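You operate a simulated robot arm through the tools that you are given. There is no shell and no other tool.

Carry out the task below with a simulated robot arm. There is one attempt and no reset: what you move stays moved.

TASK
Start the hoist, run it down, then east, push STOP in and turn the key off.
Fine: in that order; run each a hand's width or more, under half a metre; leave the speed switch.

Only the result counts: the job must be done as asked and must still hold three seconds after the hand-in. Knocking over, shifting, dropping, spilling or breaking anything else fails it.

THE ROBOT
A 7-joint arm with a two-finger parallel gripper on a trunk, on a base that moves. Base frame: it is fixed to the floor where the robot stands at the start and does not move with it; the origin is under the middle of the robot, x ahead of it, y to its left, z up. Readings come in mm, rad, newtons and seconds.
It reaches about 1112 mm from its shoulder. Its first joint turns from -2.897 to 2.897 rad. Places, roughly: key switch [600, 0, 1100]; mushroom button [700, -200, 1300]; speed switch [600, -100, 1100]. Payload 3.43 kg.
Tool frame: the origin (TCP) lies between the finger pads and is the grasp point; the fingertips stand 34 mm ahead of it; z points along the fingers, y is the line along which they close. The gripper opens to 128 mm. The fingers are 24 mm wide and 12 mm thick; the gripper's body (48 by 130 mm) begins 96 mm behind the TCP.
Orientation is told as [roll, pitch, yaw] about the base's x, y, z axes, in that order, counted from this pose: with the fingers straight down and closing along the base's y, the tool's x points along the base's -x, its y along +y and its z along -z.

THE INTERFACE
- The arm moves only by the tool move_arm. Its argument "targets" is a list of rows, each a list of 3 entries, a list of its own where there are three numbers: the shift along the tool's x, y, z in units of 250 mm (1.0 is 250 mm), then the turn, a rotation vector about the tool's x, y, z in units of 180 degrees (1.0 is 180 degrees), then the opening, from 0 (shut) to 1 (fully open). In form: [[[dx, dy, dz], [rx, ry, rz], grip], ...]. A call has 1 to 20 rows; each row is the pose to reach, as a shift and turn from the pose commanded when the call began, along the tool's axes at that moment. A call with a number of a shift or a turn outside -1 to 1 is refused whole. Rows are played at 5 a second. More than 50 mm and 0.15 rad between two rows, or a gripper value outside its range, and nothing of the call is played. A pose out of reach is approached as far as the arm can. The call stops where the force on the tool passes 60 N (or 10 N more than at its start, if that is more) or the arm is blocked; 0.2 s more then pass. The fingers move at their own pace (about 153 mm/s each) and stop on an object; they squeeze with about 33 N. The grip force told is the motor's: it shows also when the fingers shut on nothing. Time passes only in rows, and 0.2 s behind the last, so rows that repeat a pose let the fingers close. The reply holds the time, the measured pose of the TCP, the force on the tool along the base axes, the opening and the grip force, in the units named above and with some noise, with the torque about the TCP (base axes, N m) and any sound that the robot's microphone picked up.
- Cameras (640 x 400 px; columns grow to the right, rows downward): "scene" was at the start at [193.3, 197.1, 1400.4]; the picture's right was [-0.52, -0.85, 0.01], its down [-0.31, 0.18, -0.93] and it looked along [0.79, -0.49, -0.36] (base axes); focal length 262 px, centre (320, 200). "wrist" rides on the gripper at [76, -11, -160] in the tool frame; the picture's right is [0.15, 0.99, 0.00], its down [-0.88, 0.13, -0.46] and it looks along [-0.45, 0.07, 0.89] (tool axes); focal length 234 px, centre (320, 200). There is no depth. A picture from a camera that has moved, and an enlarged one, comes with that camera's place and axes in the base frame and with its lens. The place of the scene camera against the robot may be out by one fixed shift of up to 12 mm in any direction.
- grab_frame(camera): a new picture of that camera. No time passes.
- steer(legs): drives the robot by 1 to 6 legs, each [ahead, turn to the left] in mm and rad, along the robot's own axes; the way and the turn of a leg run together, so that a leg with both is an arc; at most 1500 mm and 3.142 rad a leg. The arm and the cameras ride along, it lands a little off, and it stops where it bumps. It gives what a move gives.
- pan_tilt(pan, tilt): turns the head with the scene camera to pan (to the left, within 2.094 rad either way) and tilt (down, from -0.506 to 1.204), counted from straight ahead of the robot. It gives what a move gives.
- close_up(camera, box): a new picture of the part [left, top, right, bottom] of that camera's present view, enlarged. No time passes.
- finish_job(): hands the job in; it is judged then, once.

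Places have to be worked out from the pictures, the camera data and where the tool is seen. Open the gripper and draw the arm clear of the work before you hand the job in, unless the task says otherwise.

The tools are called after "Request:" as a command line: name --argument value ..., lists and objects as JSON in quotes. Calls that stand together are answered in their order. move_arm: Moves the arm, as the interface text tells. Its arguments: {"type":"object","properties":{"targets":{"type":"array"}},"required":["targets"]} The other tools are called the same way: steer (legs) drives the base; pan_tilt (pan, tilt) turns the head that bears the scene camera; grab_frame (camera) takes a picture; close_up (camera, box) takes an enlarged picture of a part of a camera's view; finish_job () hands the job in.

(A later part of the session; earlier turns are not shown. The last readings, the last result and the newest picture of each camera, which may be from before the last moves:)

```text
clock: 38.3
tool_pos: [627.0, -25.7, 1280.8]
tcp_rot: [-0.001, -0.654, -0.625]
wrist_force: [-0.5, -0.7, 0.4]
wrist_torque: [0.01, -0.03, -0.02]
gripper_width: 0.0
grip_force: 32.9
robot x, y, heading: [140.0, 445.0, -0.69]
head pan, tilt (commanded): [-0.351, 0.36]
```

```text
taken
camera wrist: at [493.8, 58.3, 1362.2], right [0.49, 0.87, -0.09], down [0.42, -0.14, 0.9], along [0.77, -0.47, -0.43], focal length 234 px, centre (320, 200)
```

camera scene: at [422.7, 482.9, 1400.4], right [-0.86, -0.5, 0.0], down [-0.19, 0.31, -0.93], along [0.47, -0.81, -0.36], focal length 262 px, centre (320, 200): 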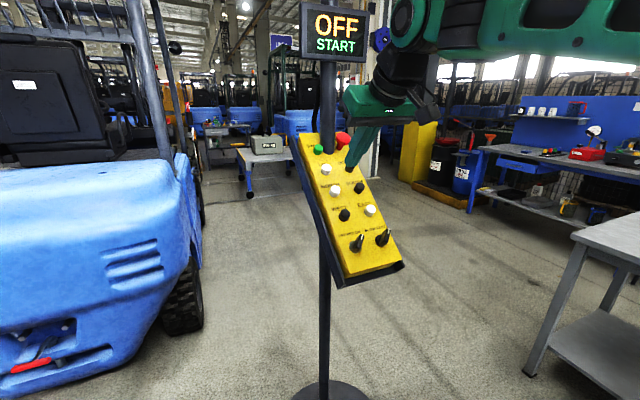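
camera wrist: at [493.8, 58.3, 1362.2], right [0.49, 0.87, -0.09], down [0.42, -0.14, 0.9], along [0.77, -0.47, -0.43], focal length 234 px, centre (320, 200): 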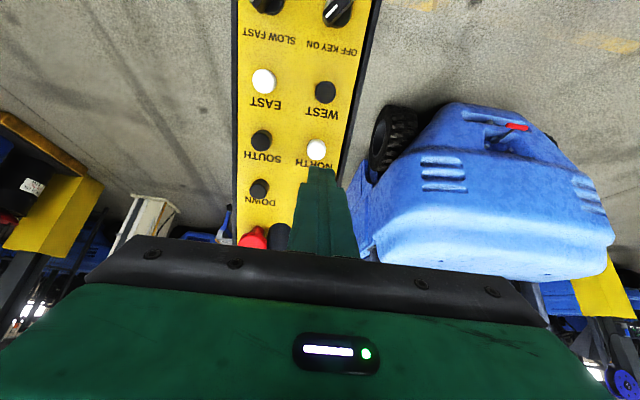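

The tool is square again at about u -348, v 1192 in panel coordinates. I move 150 mm up the panel to stand off over START.

Request:
move_arm --targets '[[[-0.15, -0.003, 0], [0, 0, 0], 0], [[-0.3, -0.006, 0], [0, 0, 0], 0], [[-0.45, -0.009, 0], [0, 0, 0], 0], [[-0.6, -0.012, 0.05], [0, 0, 0], 0], [[-0.6, -0.012, 0.15], [0, 0, 0], 0], [[-0.6, -0.012, 0.15], [0, 0, 0], 0]]'

Request:
grab_frame --camera "scene"

Request:
close_up --camera "scene" --box '[290, 120, 370, 180]'

Request:
close_up --camera "wrist" --box '[220, 50, 420, 250]'

```text
clock: 39.7
tool_pos: [741.5, -113.9, 1344.3]
tcp_rot: [-0.001, -0.653, -0.626]
wrist_force: [-0.3, 0.2, 0.3]
wrist_torque: [0.0, 0.03, 0.0]
gripper_width: 0.0
grip_force: 33.2
robot x, y, heading: [139.0, 446.1, -0.692]
head pan, tilt (commanded): [-0.351, 0.36]
```

```text
taken
camera scene: at [422.8, 482.8, 1400.4], right [-0.86, -0.5, 0.0], down [-0.19, 0.31, -0.93], along [0.47, -0.81, -0.36], focal length 262 px, centre (320, 200)
```

scene: 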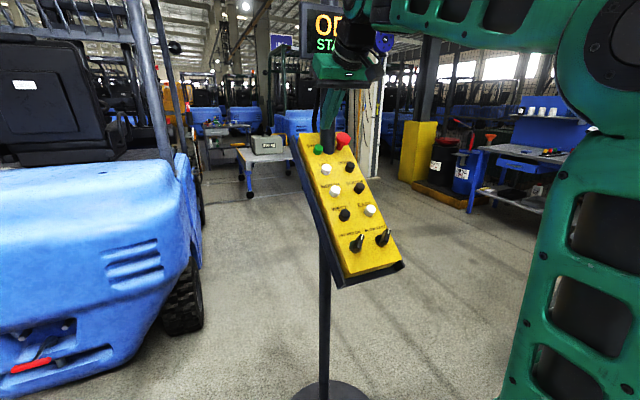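

```text
6.67 times, centred on (330, 150) of scene
camera zoom: at [422.8, 482.8, 1400.4], right [-0.86, -0.5, 0.0], down [-0.19, 0.31, -0.93], along [0.47, -0.81, -0.36], focal length 1745 px, centre (253, 533)
```

zoom: 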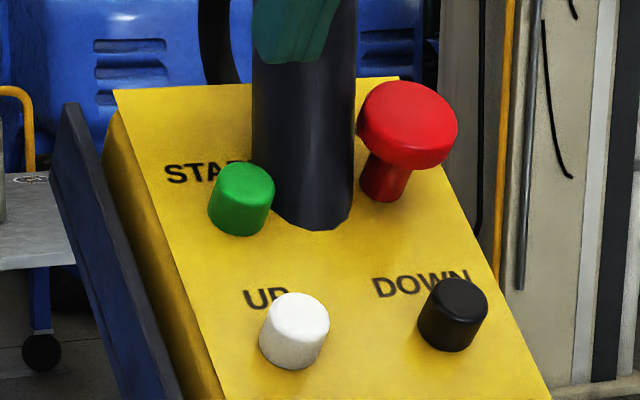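

```text
2.00 times, centred on (320, 150) of wrist
camera zoom: at [607.7, -29.9, 1425.1], right [0.49, 0.87, -0.09], down [0.42, -0.14, 0.9], along [0.77, -0.47, -0.43], focal length 468 px, centre (320, 300)
```

zoom: 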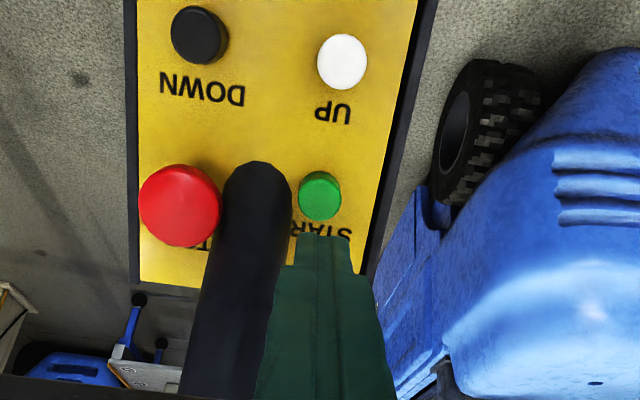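

START lies directly ahead of the closed fingertips, which are about 5 mm too high up the panel and have 4 mm clearance to the post. I correct by 5 mm down-panel and 2 mm away from the post, then descend to just above the cap.

Request:
move_arm --targets '[[[0.02, 0.008, 0.05], [0, 0, 0], 0], [[0.02, 0.008, 0.11], [0, 0, 0], 0], [[0.02, 0.008, 0.17], [0, 0, 0], 0], [[0.02, 0.008, 0.17], [0, 0, 0], 0]]'

Request:
close_up --camera "scene" --box '[290, 120, 370, 180]'

Request:
close_up --camera "wrist" --box '[240, 90, 400, 250]'

```text
clock: 40.7
tool_pos: [757.8, -123.6, 1307.5]
tcp_rot: [-0.001, -0.653, -0.625]
wrist_force: [-0.1, -0.5, 0.6]
wrist_torque: [0.0, -0.02, 0.02]
gripper_width: 0.0
grip_force: 32.7
robot x, y, heading: [142.4, 446.5, -0.691]
head pan, tilt (commanded): [-0.351, 0.36]
```

```text
6.67 times, centred on (330, 150) of scene
camera zoom: at [422.8, 482.9, 1400.4], right [-0.86, -0.5, 0.0], down [-0.19, 0.31, -0.93], along [0.47, -0.81, -0.36], focal length 1745 px, centre (253, 533)
```

zoom: 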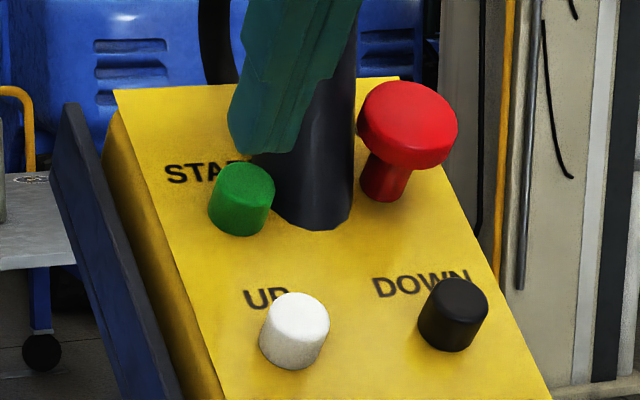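

```text
2.50 times, centred on (320, 170) of wrist
camera zoom: at [624.7, -40.6, 1388.1], right [0.49, 0.87, -0.09], down [0.42, -0.14, 0.9], along [0.77, -0.47, -0.43], focal length 585 px, centre (320, 275)
```

zoom: 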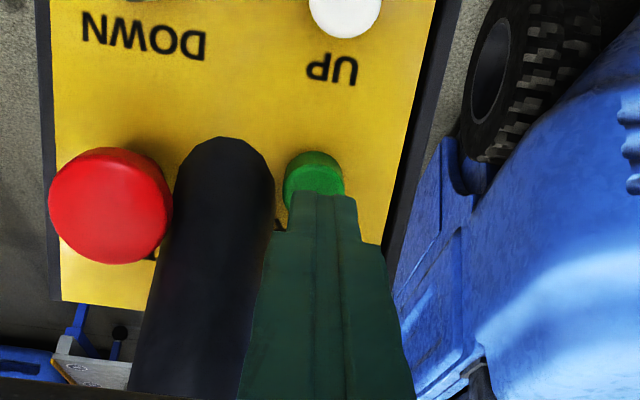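

The tips are about 17 mm above the START cap and roughly 5 mm too high up the panel. I shift down-panel 5 mm and press in to about 3 mm past the expected contact.

Request:
move_arm --targets '[[[0.02, 0, 0.03], [0, 0, 0], 0], [[0.02, 0, 0.056], [0, 0, 0], 0], [[0.02, 0, 0.068], [0, 0, 0], 0], [[0.02, 0, 0.08], [0, 0, 0], 0], [[0.02, 0, 0.08], [0, 0, 0], 0]]'

Request:
grab_frame --camera "scene"

Request:
close_up --camera "scene" --box '[290, 120, 370, 180]'

Request:
close_up --camera "wrist" --box '[240, 90, 400, 250]'

```text
clock: 41.9
tool_pos: [763.9, -129.8, 1288.6]
tcp_rot: [0.0, -0.652, -0.627]
wrist_force: [-0.4, -0.3, -0.6]
wrist_torque: [0.0, 0.01, 0.01]
gripper_width: 0.0
grip_force: 33.2
robot x, y, heading: [138.2, 444.6, -0.692]
head pan, tilt (commanded): [-0.351, 0.36]
```

```text
taken
camera scene: at [422.8, 482.9, 1400.4], right [-0.86, -0.5, 0.0], down [-0.19, 0.31, -0.93], along [0.47, -0.81, -0.36], focal length 262 px, centre (320, 200)
```

scene: 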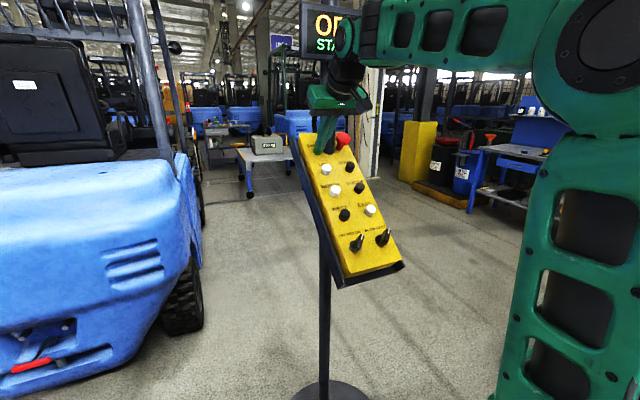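

```text
6.67 times, centred on (330, 150) of scene
camera zoom: at [422.8, 482.9, 1400.4], right [-0.86, -0.5, 0.0], down [-0.19, 0.31, -0.93], along [0.47, -0.81, -0.36], focal length 1745 px, centre (253, 533)
```

zoom: 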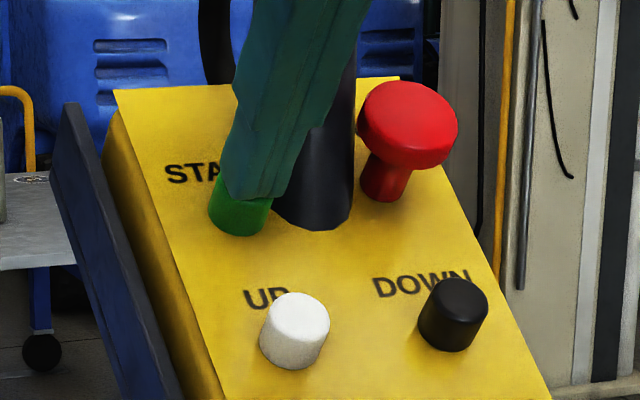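

```text
2.50 times, centred on (320, 170) of wrist
camera zoom: at [631.1, -45.5, 1368.8], right [0.49, 0.87, -0.09], down [0.42, -0.14, 0.9], along [0.77, -0.47, -0.43], focal length 585 px, centre (320, 275)
```

zoom: 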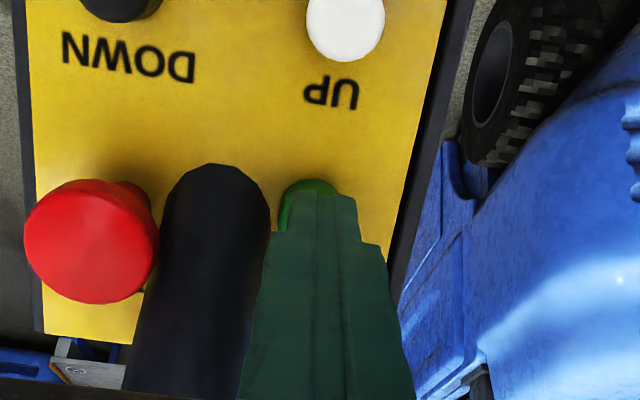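

Still no force, so the cap top is a little deeper than estimated. I nudge 1.5 mm towards the cap centre and press another 6 mm.

Request:
move_arm --targets '[[[0, -0.006, 0.008], [0, 0, 0], 0], [[0, -0.006, 0.016], [0, 0, 0], 0], [[0, -0.006, 0.024], [0, 0, 0], 0], [[0, -0.006, 0.024], [0, 0, 0], 0]]'

Request:
close_up --camera "scene" --box '[280, 0, 400, 75]'

Request:
close_up --camera "scene" --box '[290, 120, 370, 180]'

```text
clock: 42.9
tool_pos: [766.8, -132.2, 1283.8]
tcp_rot: [0.0, -0.653, -0.627]
wrist_force: [0.1, -0.3, 1.3]
wrist_torque: [-0.03, 0.0, -0.03]
gripper_width: 0.0
grip_force: 32.9
robot x, y, heading: [135.7, 445.3, -0.696]
head pan, tilt (commanded): [-0.351, 0.36]
```

```text
5.33 times, centred on (340, 38) of scene
camera zoom: at [422.7, 482.9, 1400.4], right [-0.86, -0.5, 0.0], down [-0.19, 0.31, -0.93], along [0.47, -0.81, -0.36], focal length 1396 px, centre (213, 1067)
```

zoom: 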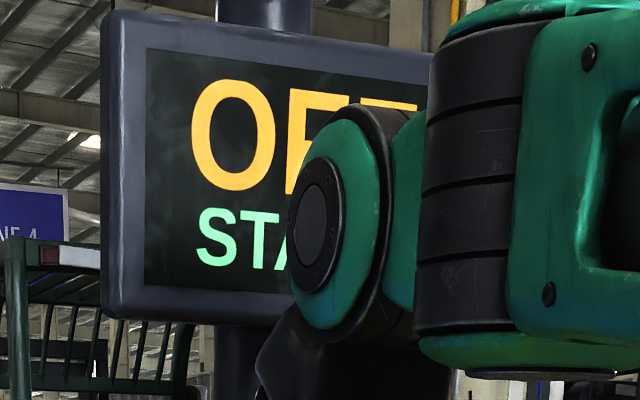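

```text
6.67 times, centred on (330, 150) of scene
camera zoom: at [422.7, 482.9, 1400.4], right [-0.86, -0.5, 0.0], down [-0.19, 0.31, -0.93], along [0.47, -0.81, -0.36], focal length 1745 px, centre (253, 533)
```

zoom: 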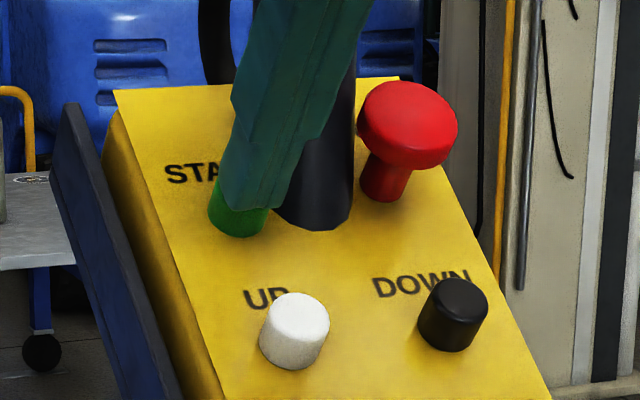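

Only about 1 N so far, just touching. I press another 5 mm in small steps.

Request:
move_arm --targets '[[[0, 0, 0.008], [0, 0, 0], 0], [[0, 0, 0.014], [0, 0, 0], 0], [[0, 0, 0.02], [0, 0, 0], 0], [[0, 0, 0.02], [0, 0, 0], 0]]'

Request:
close_up --camera "scene" --box '[280, 0, 400, 75]'

Request:
close_up --camera "scene" --box '[290, 120, 370, 180]'

```text
clock: 43.9
tool_pos: [769.1, -133.0, 1279.1]
tcp_rot: [-0.002, -0.653, -0.627]
wrist_force: [-0.1, 1.1, 2.6]
wrist_torque: [-0.01, -0.03, 0.03]
gripper_width: 0.0
grip_force: 33.5
robot x, y, heading: [138.0, 445.9, -0.693]
head pan, tilt (commanded): [-0.351, 0.36]
```

```text
5.33 times, centred on (340, 38) of scene
camera zoom: at [422.7, 483.0, 1400.4], right [-0.86, -0.5, 0.0], down [-0.19, 0.31, -0.93], along [0.47, -0.81, -0.36], focal length 1396 px, centre (213, 1067)
```

zoom: 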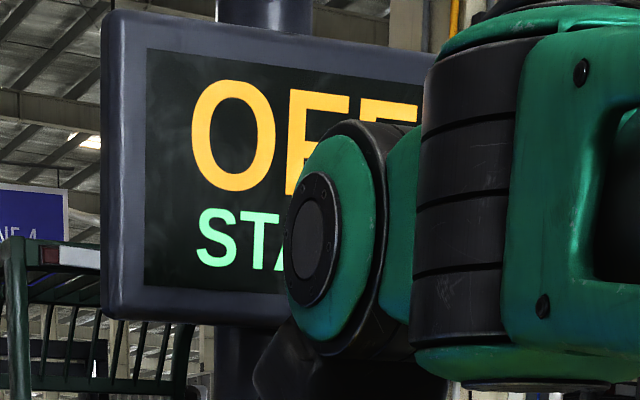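

```text
6.67 times, centred on (330, 150) of scene
camera zoom: at [422.7, 483.0, 1400.4], right [-0.86, -0.5, 0.0], down [-0.19, 0.31, -0.93], along [0.47, -0.81, -0.36], focal length 1745 px, centre (253, 533)
```

zoom: 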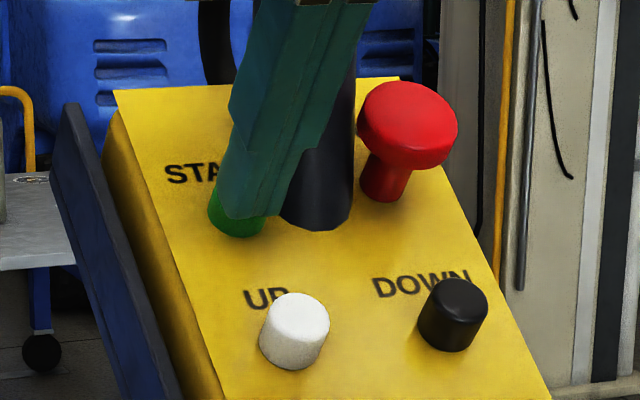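

Force is rising slowly (about 2.5 N), so the spring is being compressed. I check the wrist view and press a few millimetres more.

Request:
move_arm --targets '[[[0, 0, 0.006], [0, 0, 0], 0], [[0, 0, 0.012], [0, 0, 0], 0], [[0, 0, 0.016], [0, 0, 0], 0], [[0, 0, 0.016], [0, 0, 0], 0]]'

Request:
close_up --camera "scene" --box '[280, 0, 400, 75]'

Request:
close_up --camera "wrist" --box '[240, 90, 400, 250]'

Request:
close_up --camera "scene" --box '[290, 120, 370, 180]'

```text
clock: 44.9
tool_pos: [770.1, -135.8, 1277.2]
tcp_rot: [-0.001, -0.654, -0.626]
wrist_force: [-3.1, 0.9, 1.9]
wrist_torque: [0.0, 0.03, 0.04]
gripper_width: 0.0
grip_force: 32.8
robot x, y, heading: [137.0, 447.5, -0.691]
head pan, tilt (commanded): [-0.351, 0.36]
```

```text
5.33 times, centred on (340, 38) of scene
camera zoom: at [422.6, 483.0, 1400.4], right [-0.86, -0.5, 0.0], down [-0.19, 0.31, -0.93], along [0.47, -0.81, -0.36], focal length 1396 px, centre (213, 1067)
```

zoom: 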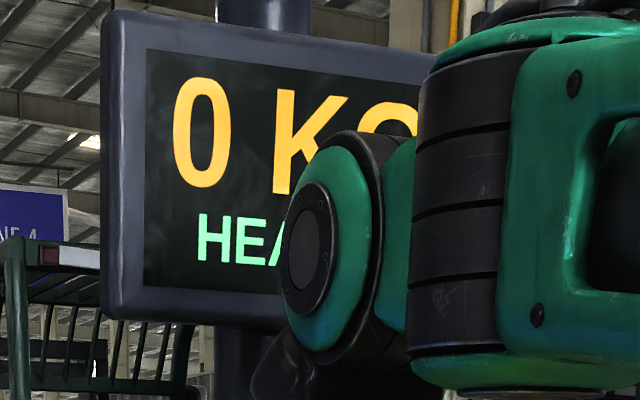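

```text
2.50 times, centred on (320, 170) of wrist
camera zoom: at [637.1, -51.0, 1357.5], right [0.49, 0.87, -0.09], down [0.42, -0.14, 0.9], along [0.77, -0.47, -0.43], focal length 585 px, centre (320, 275)
```

zoom: 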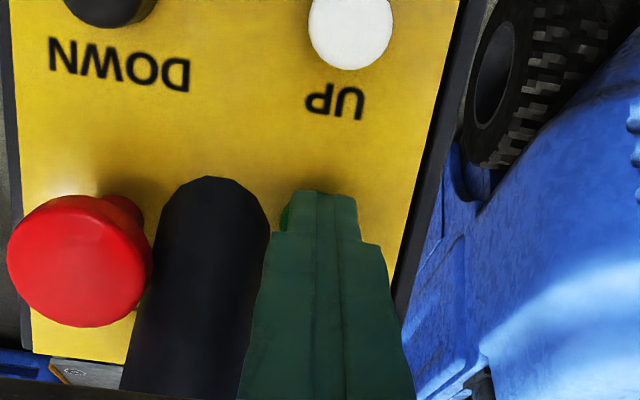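

```text
6.67 times, centred on (330, 150) of scene
camera zoom: at [422.6, 483.0, 1400.4], right [-0.86, -0.5, 0.0], down [-0.19, 0.31, -0.93], along [0.47, -0.81, -0.36], focal length 1745 px, centre (253, 533)
```

zoom: 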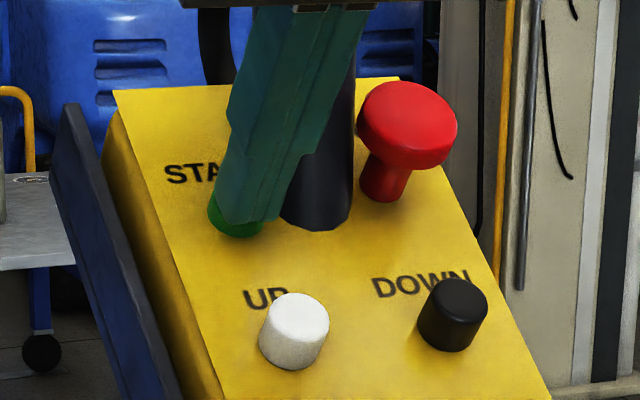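

The display now shows a load reading ("0 KG / HEA…"), so the hoist has started. I lift off START along the normal, then shift down-panel and right to stand over DOWN.

Request:
move_arm --targets '[[[0, 0, -0.1], [0, 0, 0], 0], [[0, 0, -0.25], [0, 0, 0], 0], [[0.1, 0, -0.3], [0, 0, 0], 0], [[0.25, -0.03, -0.3], [0, 0, 0], 0], [[0.272, -0.16, -0.3], [0, 0, 0], 0], [[0.272, -0.28, -0.3], [0, 0, 0], 0], [[0.272, -0.28, -0.3], [0, 0, 0], 0]]'

Request:
grab_frame --camera "scene"

Request:
close_up --camera "wrist" --box '[220, 50, 420, 250]'

Request:
close_up --camera "scene" --box '[280, 0, 400, 75]'

```text
clock: 46.5
tool_pos: [649.6, -134.3, 1295.3]
tcp_rot: [-0.002, -0.653, -0.627]
wrist_force: [0.7, -0.9, -0.6]
wrist_torque: [-0.02, -0.02, 0.01]
gripper_width: 0.0
grip_force: 32.7
robot x, y, heading: [144.1, 446.4, -0.689]
head pan, tilt (commanded): [-0.351, 0.36]
```

```text
taken
camera scene: at [422.7, 482.9, 1400.4], right [-0.86, -0.5, 0.0], down [-0.19, 0.31, -0.93], along [0.47, -0.81, -0.36], focal length 262 px, centre (320, 200)
```

scene: 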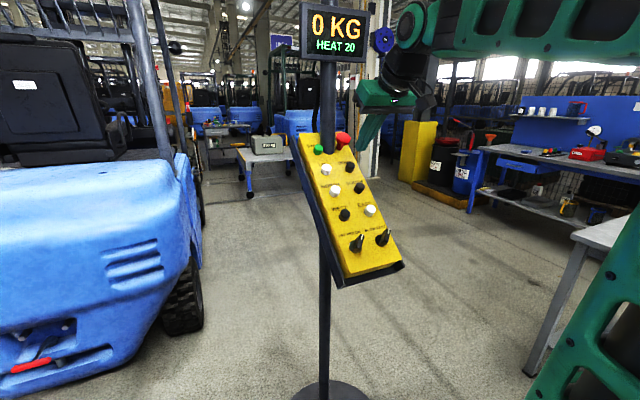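

```text
2.00 times, centred on (320, 150) of wrist
camera zoom: at [516.5, -49.9, 1376.3], right [0.49, 0.87, -0.09], down [0.42, -0.14, 0.9], along [0.77, -0.47, -0.43], focal length 468 px, centre (320, 300)
```

zoom: 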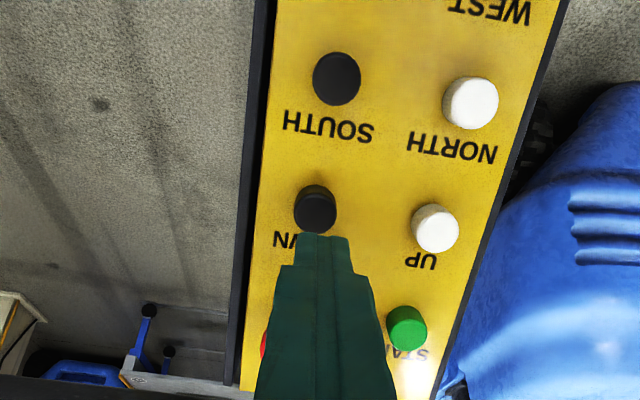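

```text
5.33 times, centred on (340, 38) of scene
camera zoom: at [422.7, 482.9, 1400.4], right [-0.86, -0.5, 0.0], down [-0.19, 0.31, -0.93], along [0.47, -0.81, -0.36], focal length 1396 px, centre (213, 1067)
```

zoom: 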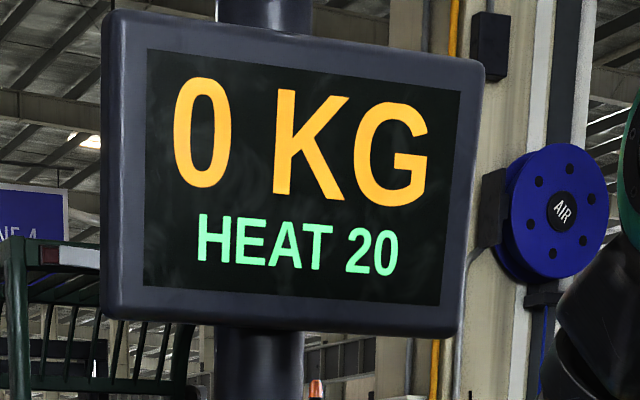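

DOWN is directly ahead of the fingertips. The display shows only load and heat, not travel, so before pressing I look around for the hoist itself.

Request:
pan_tilt --pan 0.2 --tilt -0.3

Request:
grab_frame --camera "scene"

Request:
pan_tilt --pan 1.4 --tilt -0.2

Request:
grab_frame --camera "scene"

Request:
pan_tilt --pan -1.2 --tilt -0.2

Request:
grab_frame --camera "scene"

```text
clock: 47.5
tool_pos: [649.8, -133.5, 1295.6]
tcp_rot: [0.0, -0.652, -0.627]
wrist_force: [-0.2, 0.4, 0.8]
wrist_torque: [-0.01, 0.02, 0.01]
gripper_width: 0.0
grip_force: 32.5
robot x, y, heading: [137.2, 449.5, -0.697]
head pan, tilt (commanded): [0.201, -0.3]
```

```text
taken
camera scene: at [445.8, 525.6, 1459.2], right [-0.47, -0.88, 0.0], down [0.25, -0.13, -0.96], along [0.85, -0.45, 0.28], focal length 262 px, centre (320, 200)
```

scene: 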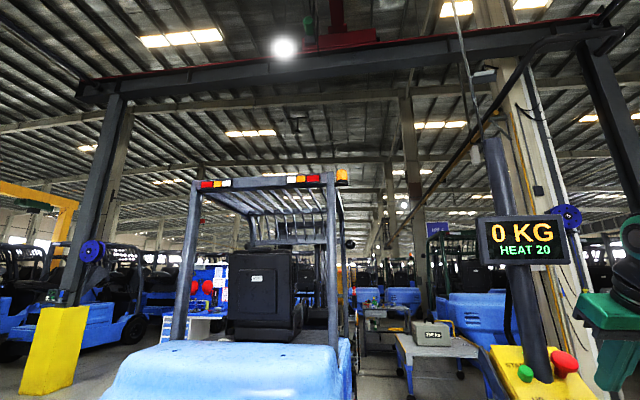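

```text
clock: 48.9
tool_pos: [648.9, -133.2, 1295.1]
tcp_rot: [0.0, -0.654, -0.627]
wrist_force: [0.3, 0.4, 0.5]
wrist_torque: [-0.01, -0.01, 0.0]
gripper_width: 0.0
grip_force: 32.6
robot x, y, heading: [138.9, 444.5, -0.697]
head pan, tilt (commanded): [1.4, -0.201]
```

```text
taken
camera scene: at [439.7, 616.8, 1452.1], right [0.65, -0.76, -0.01], down [0.14, 0.14, -0.98], along [0.75, 0.63, 0.2], focal length 262 px, centre (320, 200)
```

scene: 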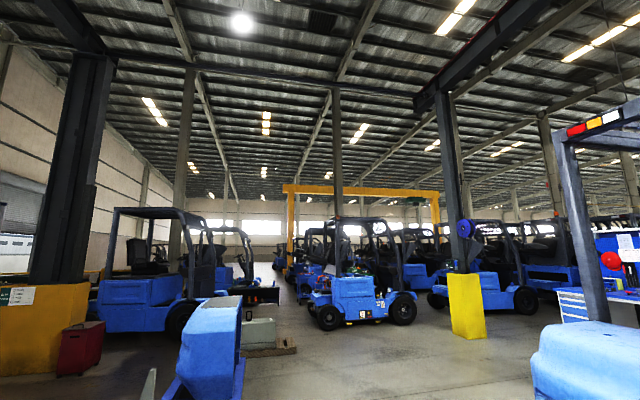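

```text
clock: 51.3
tool_pos: [649.2, -132.7, 1296.9]
tcp_rot: [-0.002, -0.654, -0.626]
wrist_force: [-1.0, -1.0, -0.4]
wrist_torque: [-0.01, -0.01, 0.01]
gripper_width: 0.0
grip_force: 32.5
robot x, y, heading: [142.1, 449.2, -0.694]
head pan, tilt (commanded): [-1.201, -0.201]
```

```text
taken
camera scene: at [350.1, 483.9, 1451.9], right [-0.95, 0.32, 0.01], down [-0.07, -0.18, -0.98], along [-0.31, -0.93, 0.19], focal length 262 px, centre (320, 200)
```

scene: 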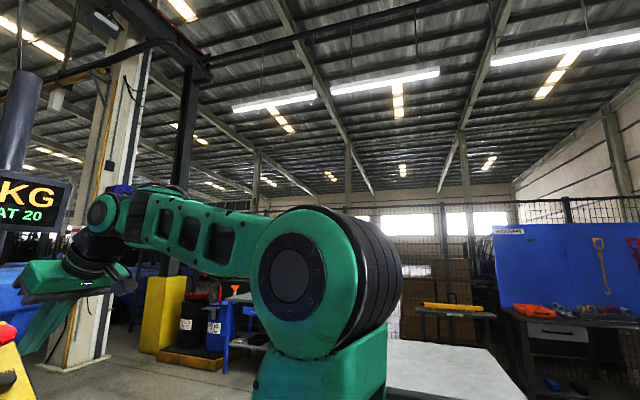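

I see a bridge beam overhead with a red trolley near the top of the first picture. I tilt further up there.

Request:
pan_tilt --pan 0.2 --tilt -0.506

Request:
grab_frame --camera "scene"

Request:
close_up --camera "scene" --box '[240, 0, 420, 112]'

```text
clock: 52.8
tool_pos: [649.6, -133.7, 1296.4]
tcp_rot: [-0.003, -0.654, -0.625]
wrist_force: [0.1, 0.8, 0.2]
wrist_torque: [-0.02, -0.02, 0.01]
gripper_width: 0.2
grip_force: 32.8
robot x, y, heading: [137.0, 448.4, -0.698]
head pan, tilt (commanded): [0.201, -0.499]
```

```text
taken
camera scene: at [435.7, 530.9, 1474.0], right [-0.47, -0.88, 0.0], down [0.41, -0.22, -0.88], along [0.78, -0.42, 0.47], focal length 262 px, centre (320, 200)
```

scene: 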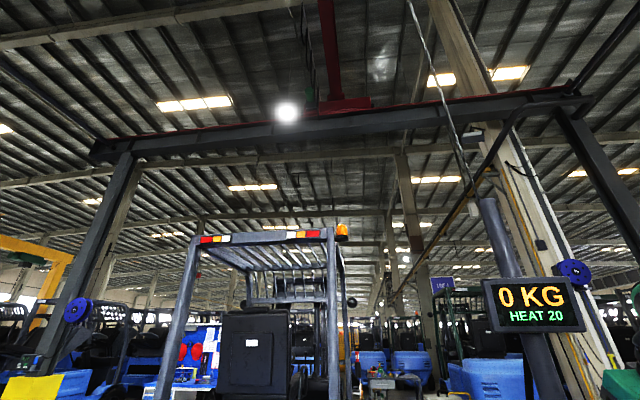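

```text
3.56 times, centred on (330, 56) of scene
camera zoom: at [435.7, 530.9, 1474.0], right [-0.47, -0.88, 0.0], down [0.41, -0.22, -0.88], along [0.78, -0.42, 0.47], focal length 931 px, centre (284, 712)
```

zoom: 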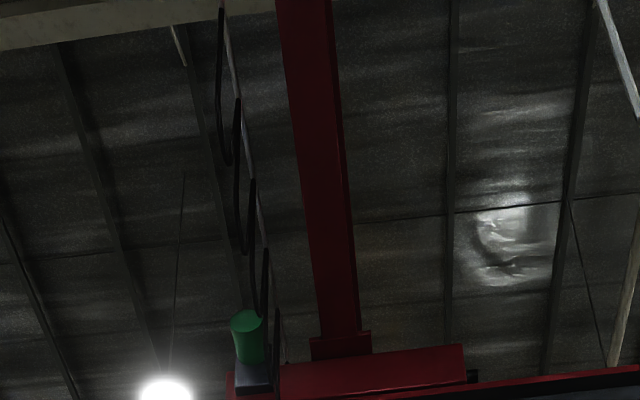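

A red bridge girder runs overhead towards the robot, so the hoist must hang somewhere along it. I look in other directions with the head tilted up.

Request:
pan_tilt --pan 2.09 --tilt -0.45

Request:
grab_frame --camera "scene"

Request:
pan_tilt --pan 1.1 --tilt -0.506

Request:
grab_frame --camera "scene"

Request:
pan_tilt --pan -2.09 --tilt -0.45

Request:
grab_frame --camera "scene"

Request:
pan_tilt --pan -1.0 --tilt -0.506

Request:
grab_frame --camera "scene"

```text
clock: 54.6
tool_pos: [648.6, -133.1, 1295.7]
tcp_rot: [-0.003, -0.653, -0.627]
wrist_force: [-0.4, -0.1, -0.1]
wrist_torque: [-0.01, -0.02, -0.02]
gripper_width: 0.0
grip_force: 32.9
robot x, y, heading: [143.2, 446.0, -0.692]
head pan, tilt (commanded): [2.089, -0.45]
```

```text
taken
camera scene: at [388.8, 631.7, 1472.0], right [0.98, -0.17, -0.01], down [0.07, 0.44, -0.9], along [0.16, 0.88, 0.44], focal length 262 px, centre (320, 200)
```

scene: 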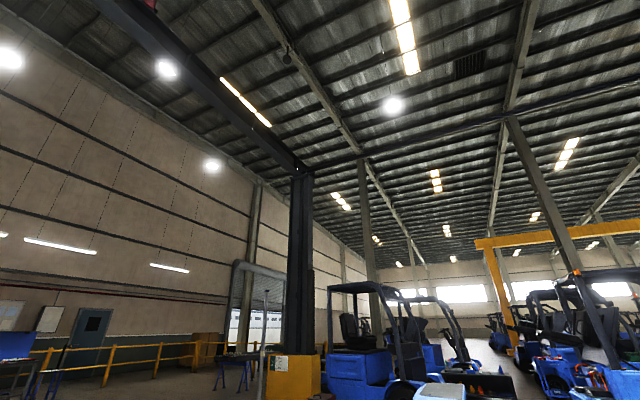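

```text
clock: 55.9
tool_pos: [650.7, -133.0, 1295.9]
tcp_rot: [-0.001, -0.652, -0.626]
wrist_force: [-0.1, 0.5, -0.9]
wrist_torque: [0.0, 0.01, 0.02]
gripper_width: 0.1
grip_force: 32.8
robot x, y, heading: [134.1, 449.3, -0.69]
head pan, tilt (commanded): [1.1, -0.499]
```

```text
taken
camera scene: at [438.2, 589.2, 1474.5], right [0.4, -0.92, -0.01], down [0.43, 0.2, -0.88], along [0.81, 0.34, 0.47], focal length 262 px, centre (320, 200)
```

scene: 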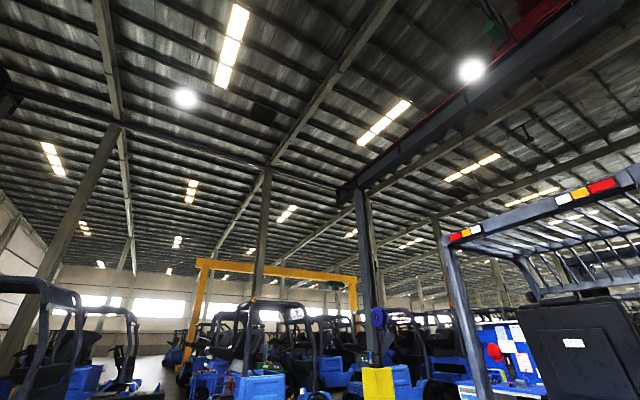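

```text
clock: 58.6
tool_pos: [650.1, -133.0, 1295.5]
tcp_rot: [-0.002, -0.653, -0.627]
wrist_force: [0.3, -0.1, -0.5]
wrist_torque: [-0.01, 0.01, -0.02]
gripper_width: 0.0
grip_force: 33.1
robot x, y, heading: [135.3, 447.8, -0.688]
head pan, tilt (commanded): [-2.089, -0.45]
```

```text
taken
camera scene: at [311.0, 537.9, 1472.0], right [-0.35, 0.94, 0.01], down [-0.42, -0.15, -0.9], along [-0.84, -0.32, 0.44], focal length 262 px, centre (320, 200)
```

scene: 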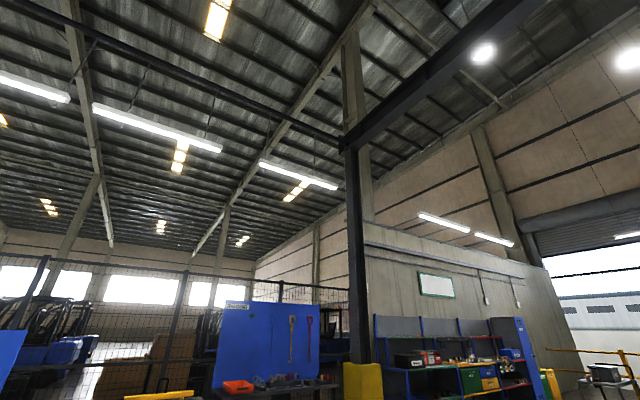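

```text
clock: 60.0
tool_pos: [650.1, -133.1, 1295.9]
tcp_rot: [-0.002, -0.654, -0.626]
wrist_force: [0.6, -0.5, 0.4]
wrist_torque: [0.04, 0.0, -0.02]
gripper_width: 0.0
grip_force: 33.1
robot x, y, heading: [136.6, 445.1, -0.695]
head pan, tilt (commanded): [-1.0, -0.499]
```

```text
taken
camera scene: at [368.5, 496.1, 1474.4], right [-0.99, 0.12, 0.01], down [-0.07, -0.47, -0.88], along [-0.1, -0.88, 0.47], focal length 262 px, centre (320, 200)
```

scene: 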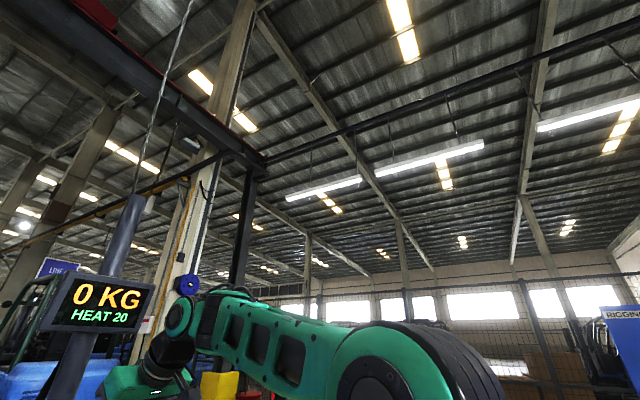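

The hoist isn't visible: the girder passes nearly overhead and its rear part is in my blind arc. The display doesn't tell travel, so I want to see the hook. I retreat the arm well clear of the panel, then turn the robot to look behind.

Request:
move_arm --targets '[[[0, 0, -0.15], [0, 0, 0], 0], [[0, 0, -0.3], [0, 0, 0], 0], [[0, 0, -0.45], [0, 0, 0], 0], [[0, 0, -0.6], [0, 0, 0], 0], [[0, 0, -0.6], [0, 0, 0], 0]]'

Request:
steer --legs '[[0, 0.69]]'

Request:
pan_tilt --pan 2.09 --tilt -0.506

Request:
grab_frame --camera "scene"

Request:
pan_tilt --pan 1.4 --tilt -0.506

Request:
grab_frame --camera "scene"

```text
clock: 61.2
tool_pos: [577.2, -80.7, 1414.0]
tcp_rot: [-0.002, -0.652, -0.627]
wrist_force: [0.0, -0.2, 0.7]
wrist_torque: [-0.02, 0.0, -0.02]
gripper_width: 0.1
grip_force: 33.3
robot x, y, heading: [138.0, 449.0, -0.694]
head pan, tilt (commanded): [-1.0, -0.499]
```

```text
clock: 63.6
tool_pos: [809.1, 317.1, 1414.9]
tcp_rot: [0.0, -0.652, 0.057]
wrist_force: [-0.2, 0.4, 0.0]
wrist_torque: [0.0, 0.0, 0.02]
gripper_width: 0.0
grip_force: 33.0
robot x, y, heading: [134.4, 441.9, -0.006]
head pan, tilt (commanded): [-1.0, -0.499]
```

```text
clock: 66.3
tool_pos: [792.6, 316.5, 1422.3]
tcp_rot: [-0.004, -0.664, 0.059]
wrist_force: [0.4, -0.8, 0.3]
wrist_torque: [0.01, -0.03, 0.03]
gripper_width: 0.0
grip_force: 33.1
robot x, y, heading: [139.0, 439.6, -0.007]
head pan, tilt (commanded): [2.089, -0.499]
```

```text
taken
camera scene: at [219.2, 737.4, 1475.4], right [0.87, 0.49, -0.01], down [-0.25, 0.42, -0.87], along [-0.42, 0.77, 0.49], focal length 262 px, centre (320, 200)
```

scene: 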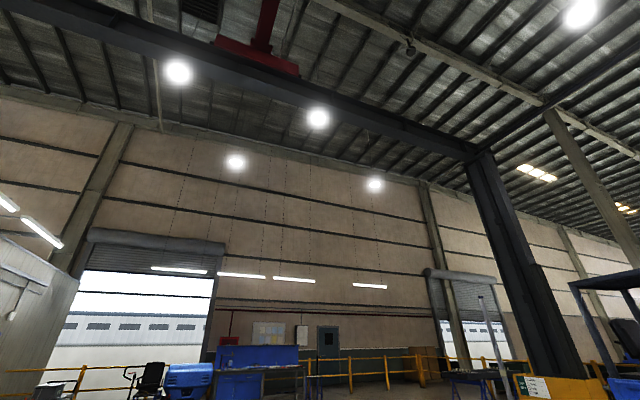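

```text
clock: 67.3
tool_pos: [791.4, 315.9, 1423.4]
tcp_rot: [-0.003, -0.666, 0.059]
wrist_force: [-0.2, 0.5, -0.9]
wrist_torque: [0.02, 0.01, 0.0]
gripper_width: 0.0
grip_force: 32.6
robot x, y, heading: [136.8, 437.8, -0.006]
head pan, tilt (commanded): [1.4, -0.499]
```

```text
taken
camera scene: at [263.7, 745.0, 1474.8], right [0.98, -0.17, -0.01], down [0.07, 0.47, -0.88], along [0.16, 0.86, 0.48], focal length 262 px, centre (320, 200)
```

scene: 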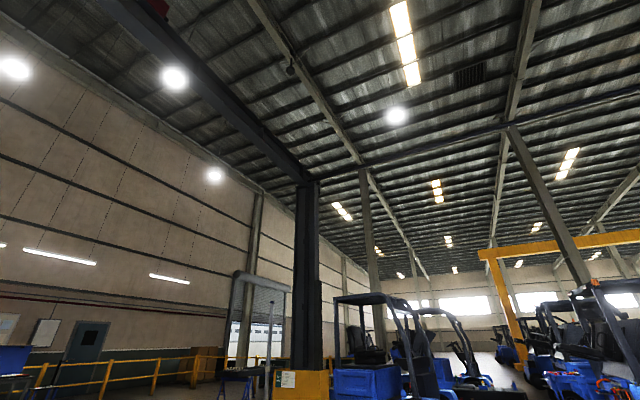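

Still no hook, so it must hang almost straight overhead, above my tilt range. The floor behind is clear for more than 1.5 m, so I back up 900 mm to see it at a lower elevation.

Request:
steer --legs '[[-900, 0]]'

Request:
pan_tilt --pan 0.0 --tilt -0.506

Request:
grab_frame --camera "scene"

Request:
pan_tilt --pan 1.0 --tilt -0.506

Request:
grab_frame --camera "scene"

Request:
pan_tilt --pan -1.0 --tilt -0.506

Request:
grab_frame --camera "scene"

```text
clock: 72.1
tool_pos: [-102.6, 321.0, 1421.7]
tcp_rot: [-0.003, -0.667, 0.059]
wrist_force: [0.8, 0.6, 1.3]
wrist_torque: [0.02, 0.01, 0.03]
gripper_width: 0.0
grip_force: 32.7
robot x, y, heading: [-754.9, 445.9, -0.001]
head pan, tilt (commanded): [1.4, -0.499]
```

```text
clock: 73.7
tool_pos: [-120.5, 321.5, 1430.8]
tcp_rot: [-0.003, -0.679, 0.059]
wrist_force: [0.1, -0.3, 0.4]
wrist_torque: [0.01, 0.05, 0.01]
gripper_width: 0.0
grip_force: 32.8
robot x, y, heading: [-758.2, 444.9, -0.004]
head pan, tilt (commanded): [0.0, -0.499]
```

```text
taken
camera scene: at [-575.8, 684.1, 1474.0], right [-0.01, -1.0, 0.0], down [0.47, 0.0, -0.88], along [0.88, 0.0, 0.47], focal length 262 px, centre (320, 200)
```

scene: 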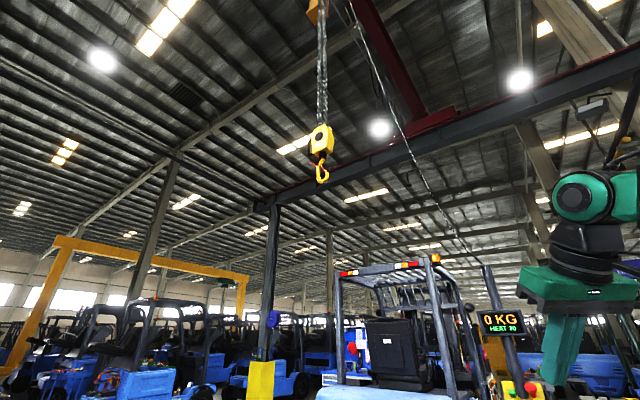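

```text
clock: 74.9
tool_pos: [-121.3, 322.9, 1431.3]
tcp_rot: [-0.003, -0.678, 0.059]
wrist_force: [-0.4, -0.5, 0.3]
wrist_torque: [-0.05, -0.01, -0.03]
gripper_width: 0.0
grip_force: 32.4
robot x, y, heading: [-756.0, 444.9, -0.008]
head pan, tilt (commanded): [1.0, -0.499]
```

```text
taken
camera scene: at [-606.3, 740.5, 1474.4], right [0.84, -0.55, -0.01], down [0.25, 0.4, -0.88], along [0.49, 0.74, 0.47], focal length 262 px, centre (320, 200)
```

scene: 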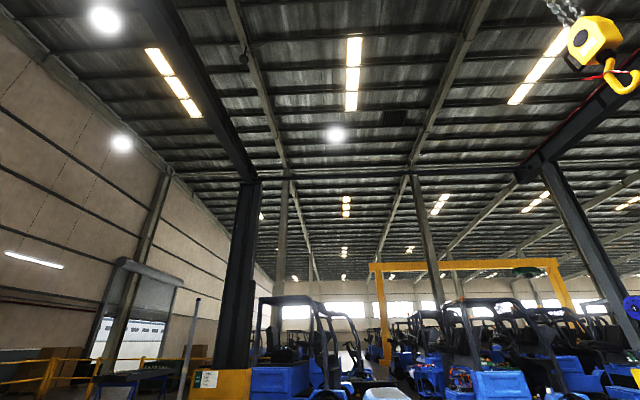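

```text
clock: 76.9
tool_pos: [-121.0, 321.1, 1430.5]
tcp_rot: [-0.004, -0.68, 0.059]
wrist_force: [0.0, 0.2, 0.4]
wrist_torque: [0.01, 0.01, 0.01]
gripper_width: 0.0
grip_force: 33.1
robot x, y, heading: [-753.8, 441.7, -0.002]
head pan, tilt (commanded): [-1.0, -0.499]
```

```text
taken
camera scene: at [-606.9, 627.8, 1474.4], right [-0.84, -0.54, 0.01], down [0.24, -0.4, -0.88], along [0.48, -0.74, 0.47], focal length 262 px, centre (320, 200)
```

scene: 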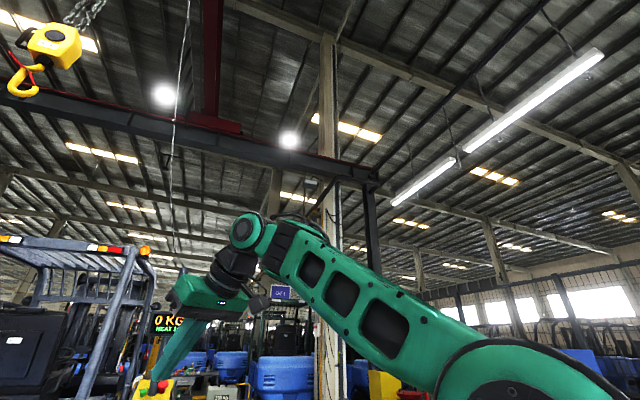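

The hook block hangs at about [550, 670, 2420]. From my original standing place the head can see it at about 58° elevation, and the arm should still reach the panel from slightly further back there. I check the floor on the way.

Request:
pan_tilt --pan -0.5 --tilt 0.55

Request:
grab_frame --camera "scene"

```text
clock: 78.2
tool_pos: [-121.2, 323.2, 1431.7]
tcp_rot: [-0.004, -0.679, 0.058]
wrist_force: [0.0, -0.9, -0.6]
wrist_torque: [0.01, -0.01, 0.01]
gripper_width: 0.0
grip_force: 33.2
robot x, y, heading: [-752.5, 443.1, -0.004]
head pan, tilt (commanded): [-0.499, 0.55]
```

```text
taken
camera scene: at [-565.5, 640.9, 1383.1], right [-0.48, -0.88, 0.01], down [-0.47, 0.25, -0.85], along [0.74, -0.41, -0.53], focal length 262 px, centre (320, 200)
```

scene: 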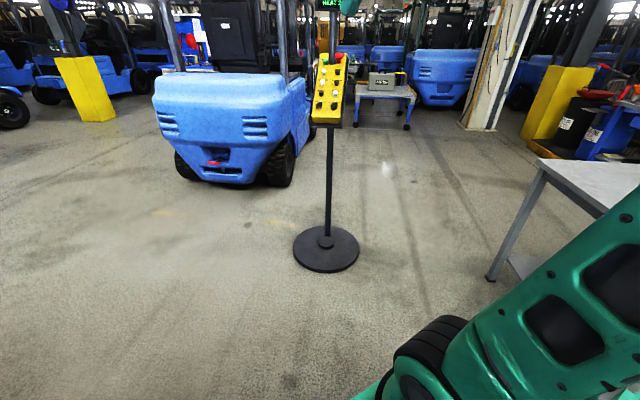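

The floor is clear, and the table at the right stays more than 800 mm away. I drive to about [-70, 0] and face straight ahead.

Request:
steer --legs '[[0, -0.571], [812, 0], [0, 0.573]]'

Request:
pan_tilt --pan 0.75 --tilt -0.506

Request:
grab_frame --camera "scene"

Request:
pan_tilt --pan -0.3 --tilt 0.2

Request:
grab_frame --camera "scene"

```text
clock: 86.1
tool_pos: [549.1, -122.3, 1430.8]
tcp_rot: [-0.003, -0.68, 0.063]
wrist_force: [-0.8, 0.2, 0.0]
wrist_torque: [0.02, 0.0, 0.0]
gripper_width: 0.0
grip_force: 33.2
robot x, y, heading: [-85.0, -8.9, -0.004]
head pan, tilt (commanded): [-0.499, 0.55]
```

```text
clock: 87.5
tool_pos: [531.5, -122.6, 1438.9]
tcp_rot: [-0.006, -0.691, 0.064]
wrist_force: [0.0, 0.6, 0.0]
wrist_torque: [0.01, 0.01, 0.0]
gripper_width: 0.0
grip_force: 33.0
robot x, y, heading: [-89.4, -8.7, 0.0]
head pan, tilt (commanded): [0.75, -0.499]
```

```text
taken
camera scene: at [75.5, 278.4, 1474.2], right [0.68, -0.73, -0.01], down [0.34, 0.33, -0.88], along [0.65, 0.6, 0.47], focal length 262 px, centre (320, 200)
```

scene: 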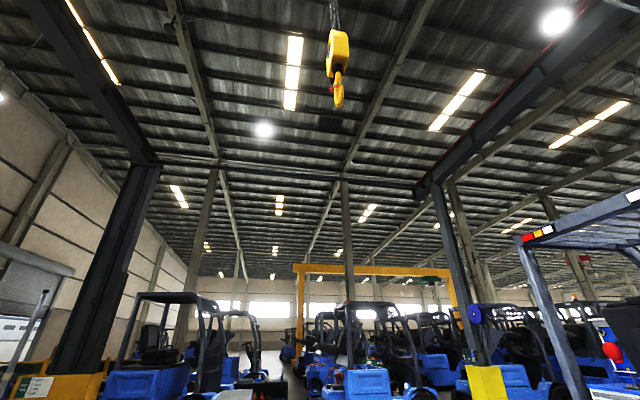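

```text
clock: 88.8
tool_pos: [530.0, -122.4, 1438.3]
tcp_rot: [-0.005, -0.691, 0.061]
wrist_force: [-0.6, 0.6, -0.2]
wrist_torque: [0.01, 0.0, -0.03]
gripper_width: 0.0
grip_force: 32.7
robot x, y, heading: [-93.0, -7.1, 0.001]
head pan, tilt (commanded): [-0.3, 0.201]
```

```text
taken
camera scene: at [114.4, 205.1, 1415.2], right [-0.3, -0.95, 0.0], down [-0.2, 0.06, -0.98], along [0.93, -0.29, -0.21], focal length 262 px, centre (320, 200)
```

scene: 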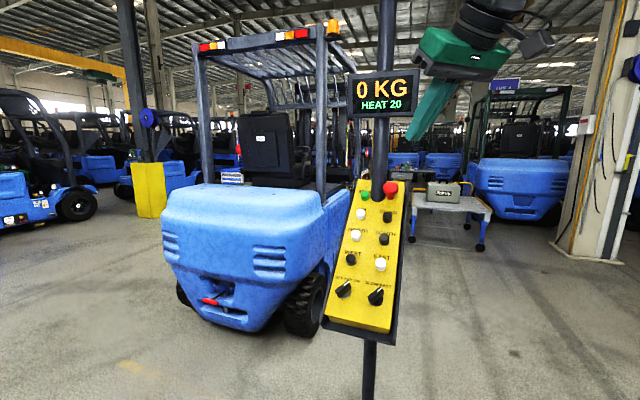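

From here the hook is in view, with its tip near [602, 673, 2210], and the display still shows the hoist started. I bring the tool back square to the panel at a far standoff above DOWN, watching for head contact.

Request:
move_arm --targets '[[[-0.013, 0.026, 0.033], [0.0225, 0.002, 0.0286], 0], [[-0.025, 0.051, 0.066], [0.045, 0.004, 0.0572], 0], [[-0.038, 0.077, 0.099], [0.0675, 0.0061, 0.0858], 0], [[-0.051, 0.103, 0.132], [0.0899, 0.0081, 0.1143], 0], [[-0.063, 0.128, 0.165], [0.1124, 0.0101, 0.1429], 0], [[-0.076, 0.154, 0.198], [0.1349, 0.0121, 0.1715], 0], [[-0.076, 0.154, 0.198], [0.1349, 0.0121, 0.1715], 0]]'

Request:
grab_frame --camera "scene"

Request:
grab_frame --camera "wrist"

```text
clock: 90.4
tool_pos: [576.0, -82.8, 1412.8]
tcp_rot: [0.003, -0.652, -0.628]
wrist_force: [-0.1, 0.1, 0.4]
wrist_torque: [0.01, 0.0, -0.01]
gripper_width: 0.0
grip_force: 33.2
robot x, y, heading: [-89.6, -8.5, -0.0]
head pan, tilt (commanded): [-0.3, 0.201]
```

```text
taken
camera scene: at [114.4, 205.1, 1415.2], right [-0.3, -0.95, 0.0], down [-0.2, 0.06, -0.98], along [0.93, -0.29, -0.21], focal length 262 px, centre (320, 200)
```

scene: 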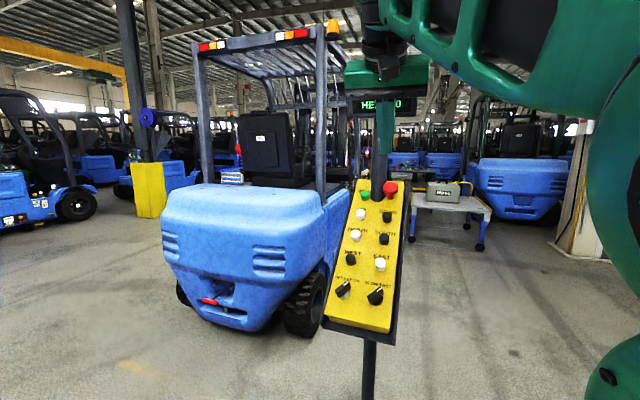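

```text
taken
camera wrist: at [443.0, 1.2, 1493.5], right [0.49, 0.87, -0.09], down [0.42, -0.14, 0.9], along [0.77, -0.47, -0.43], focal length 234 px, centre (320, 200)
```

wrist: 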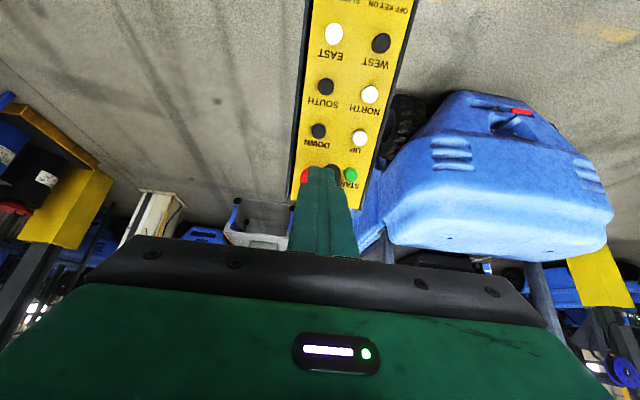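

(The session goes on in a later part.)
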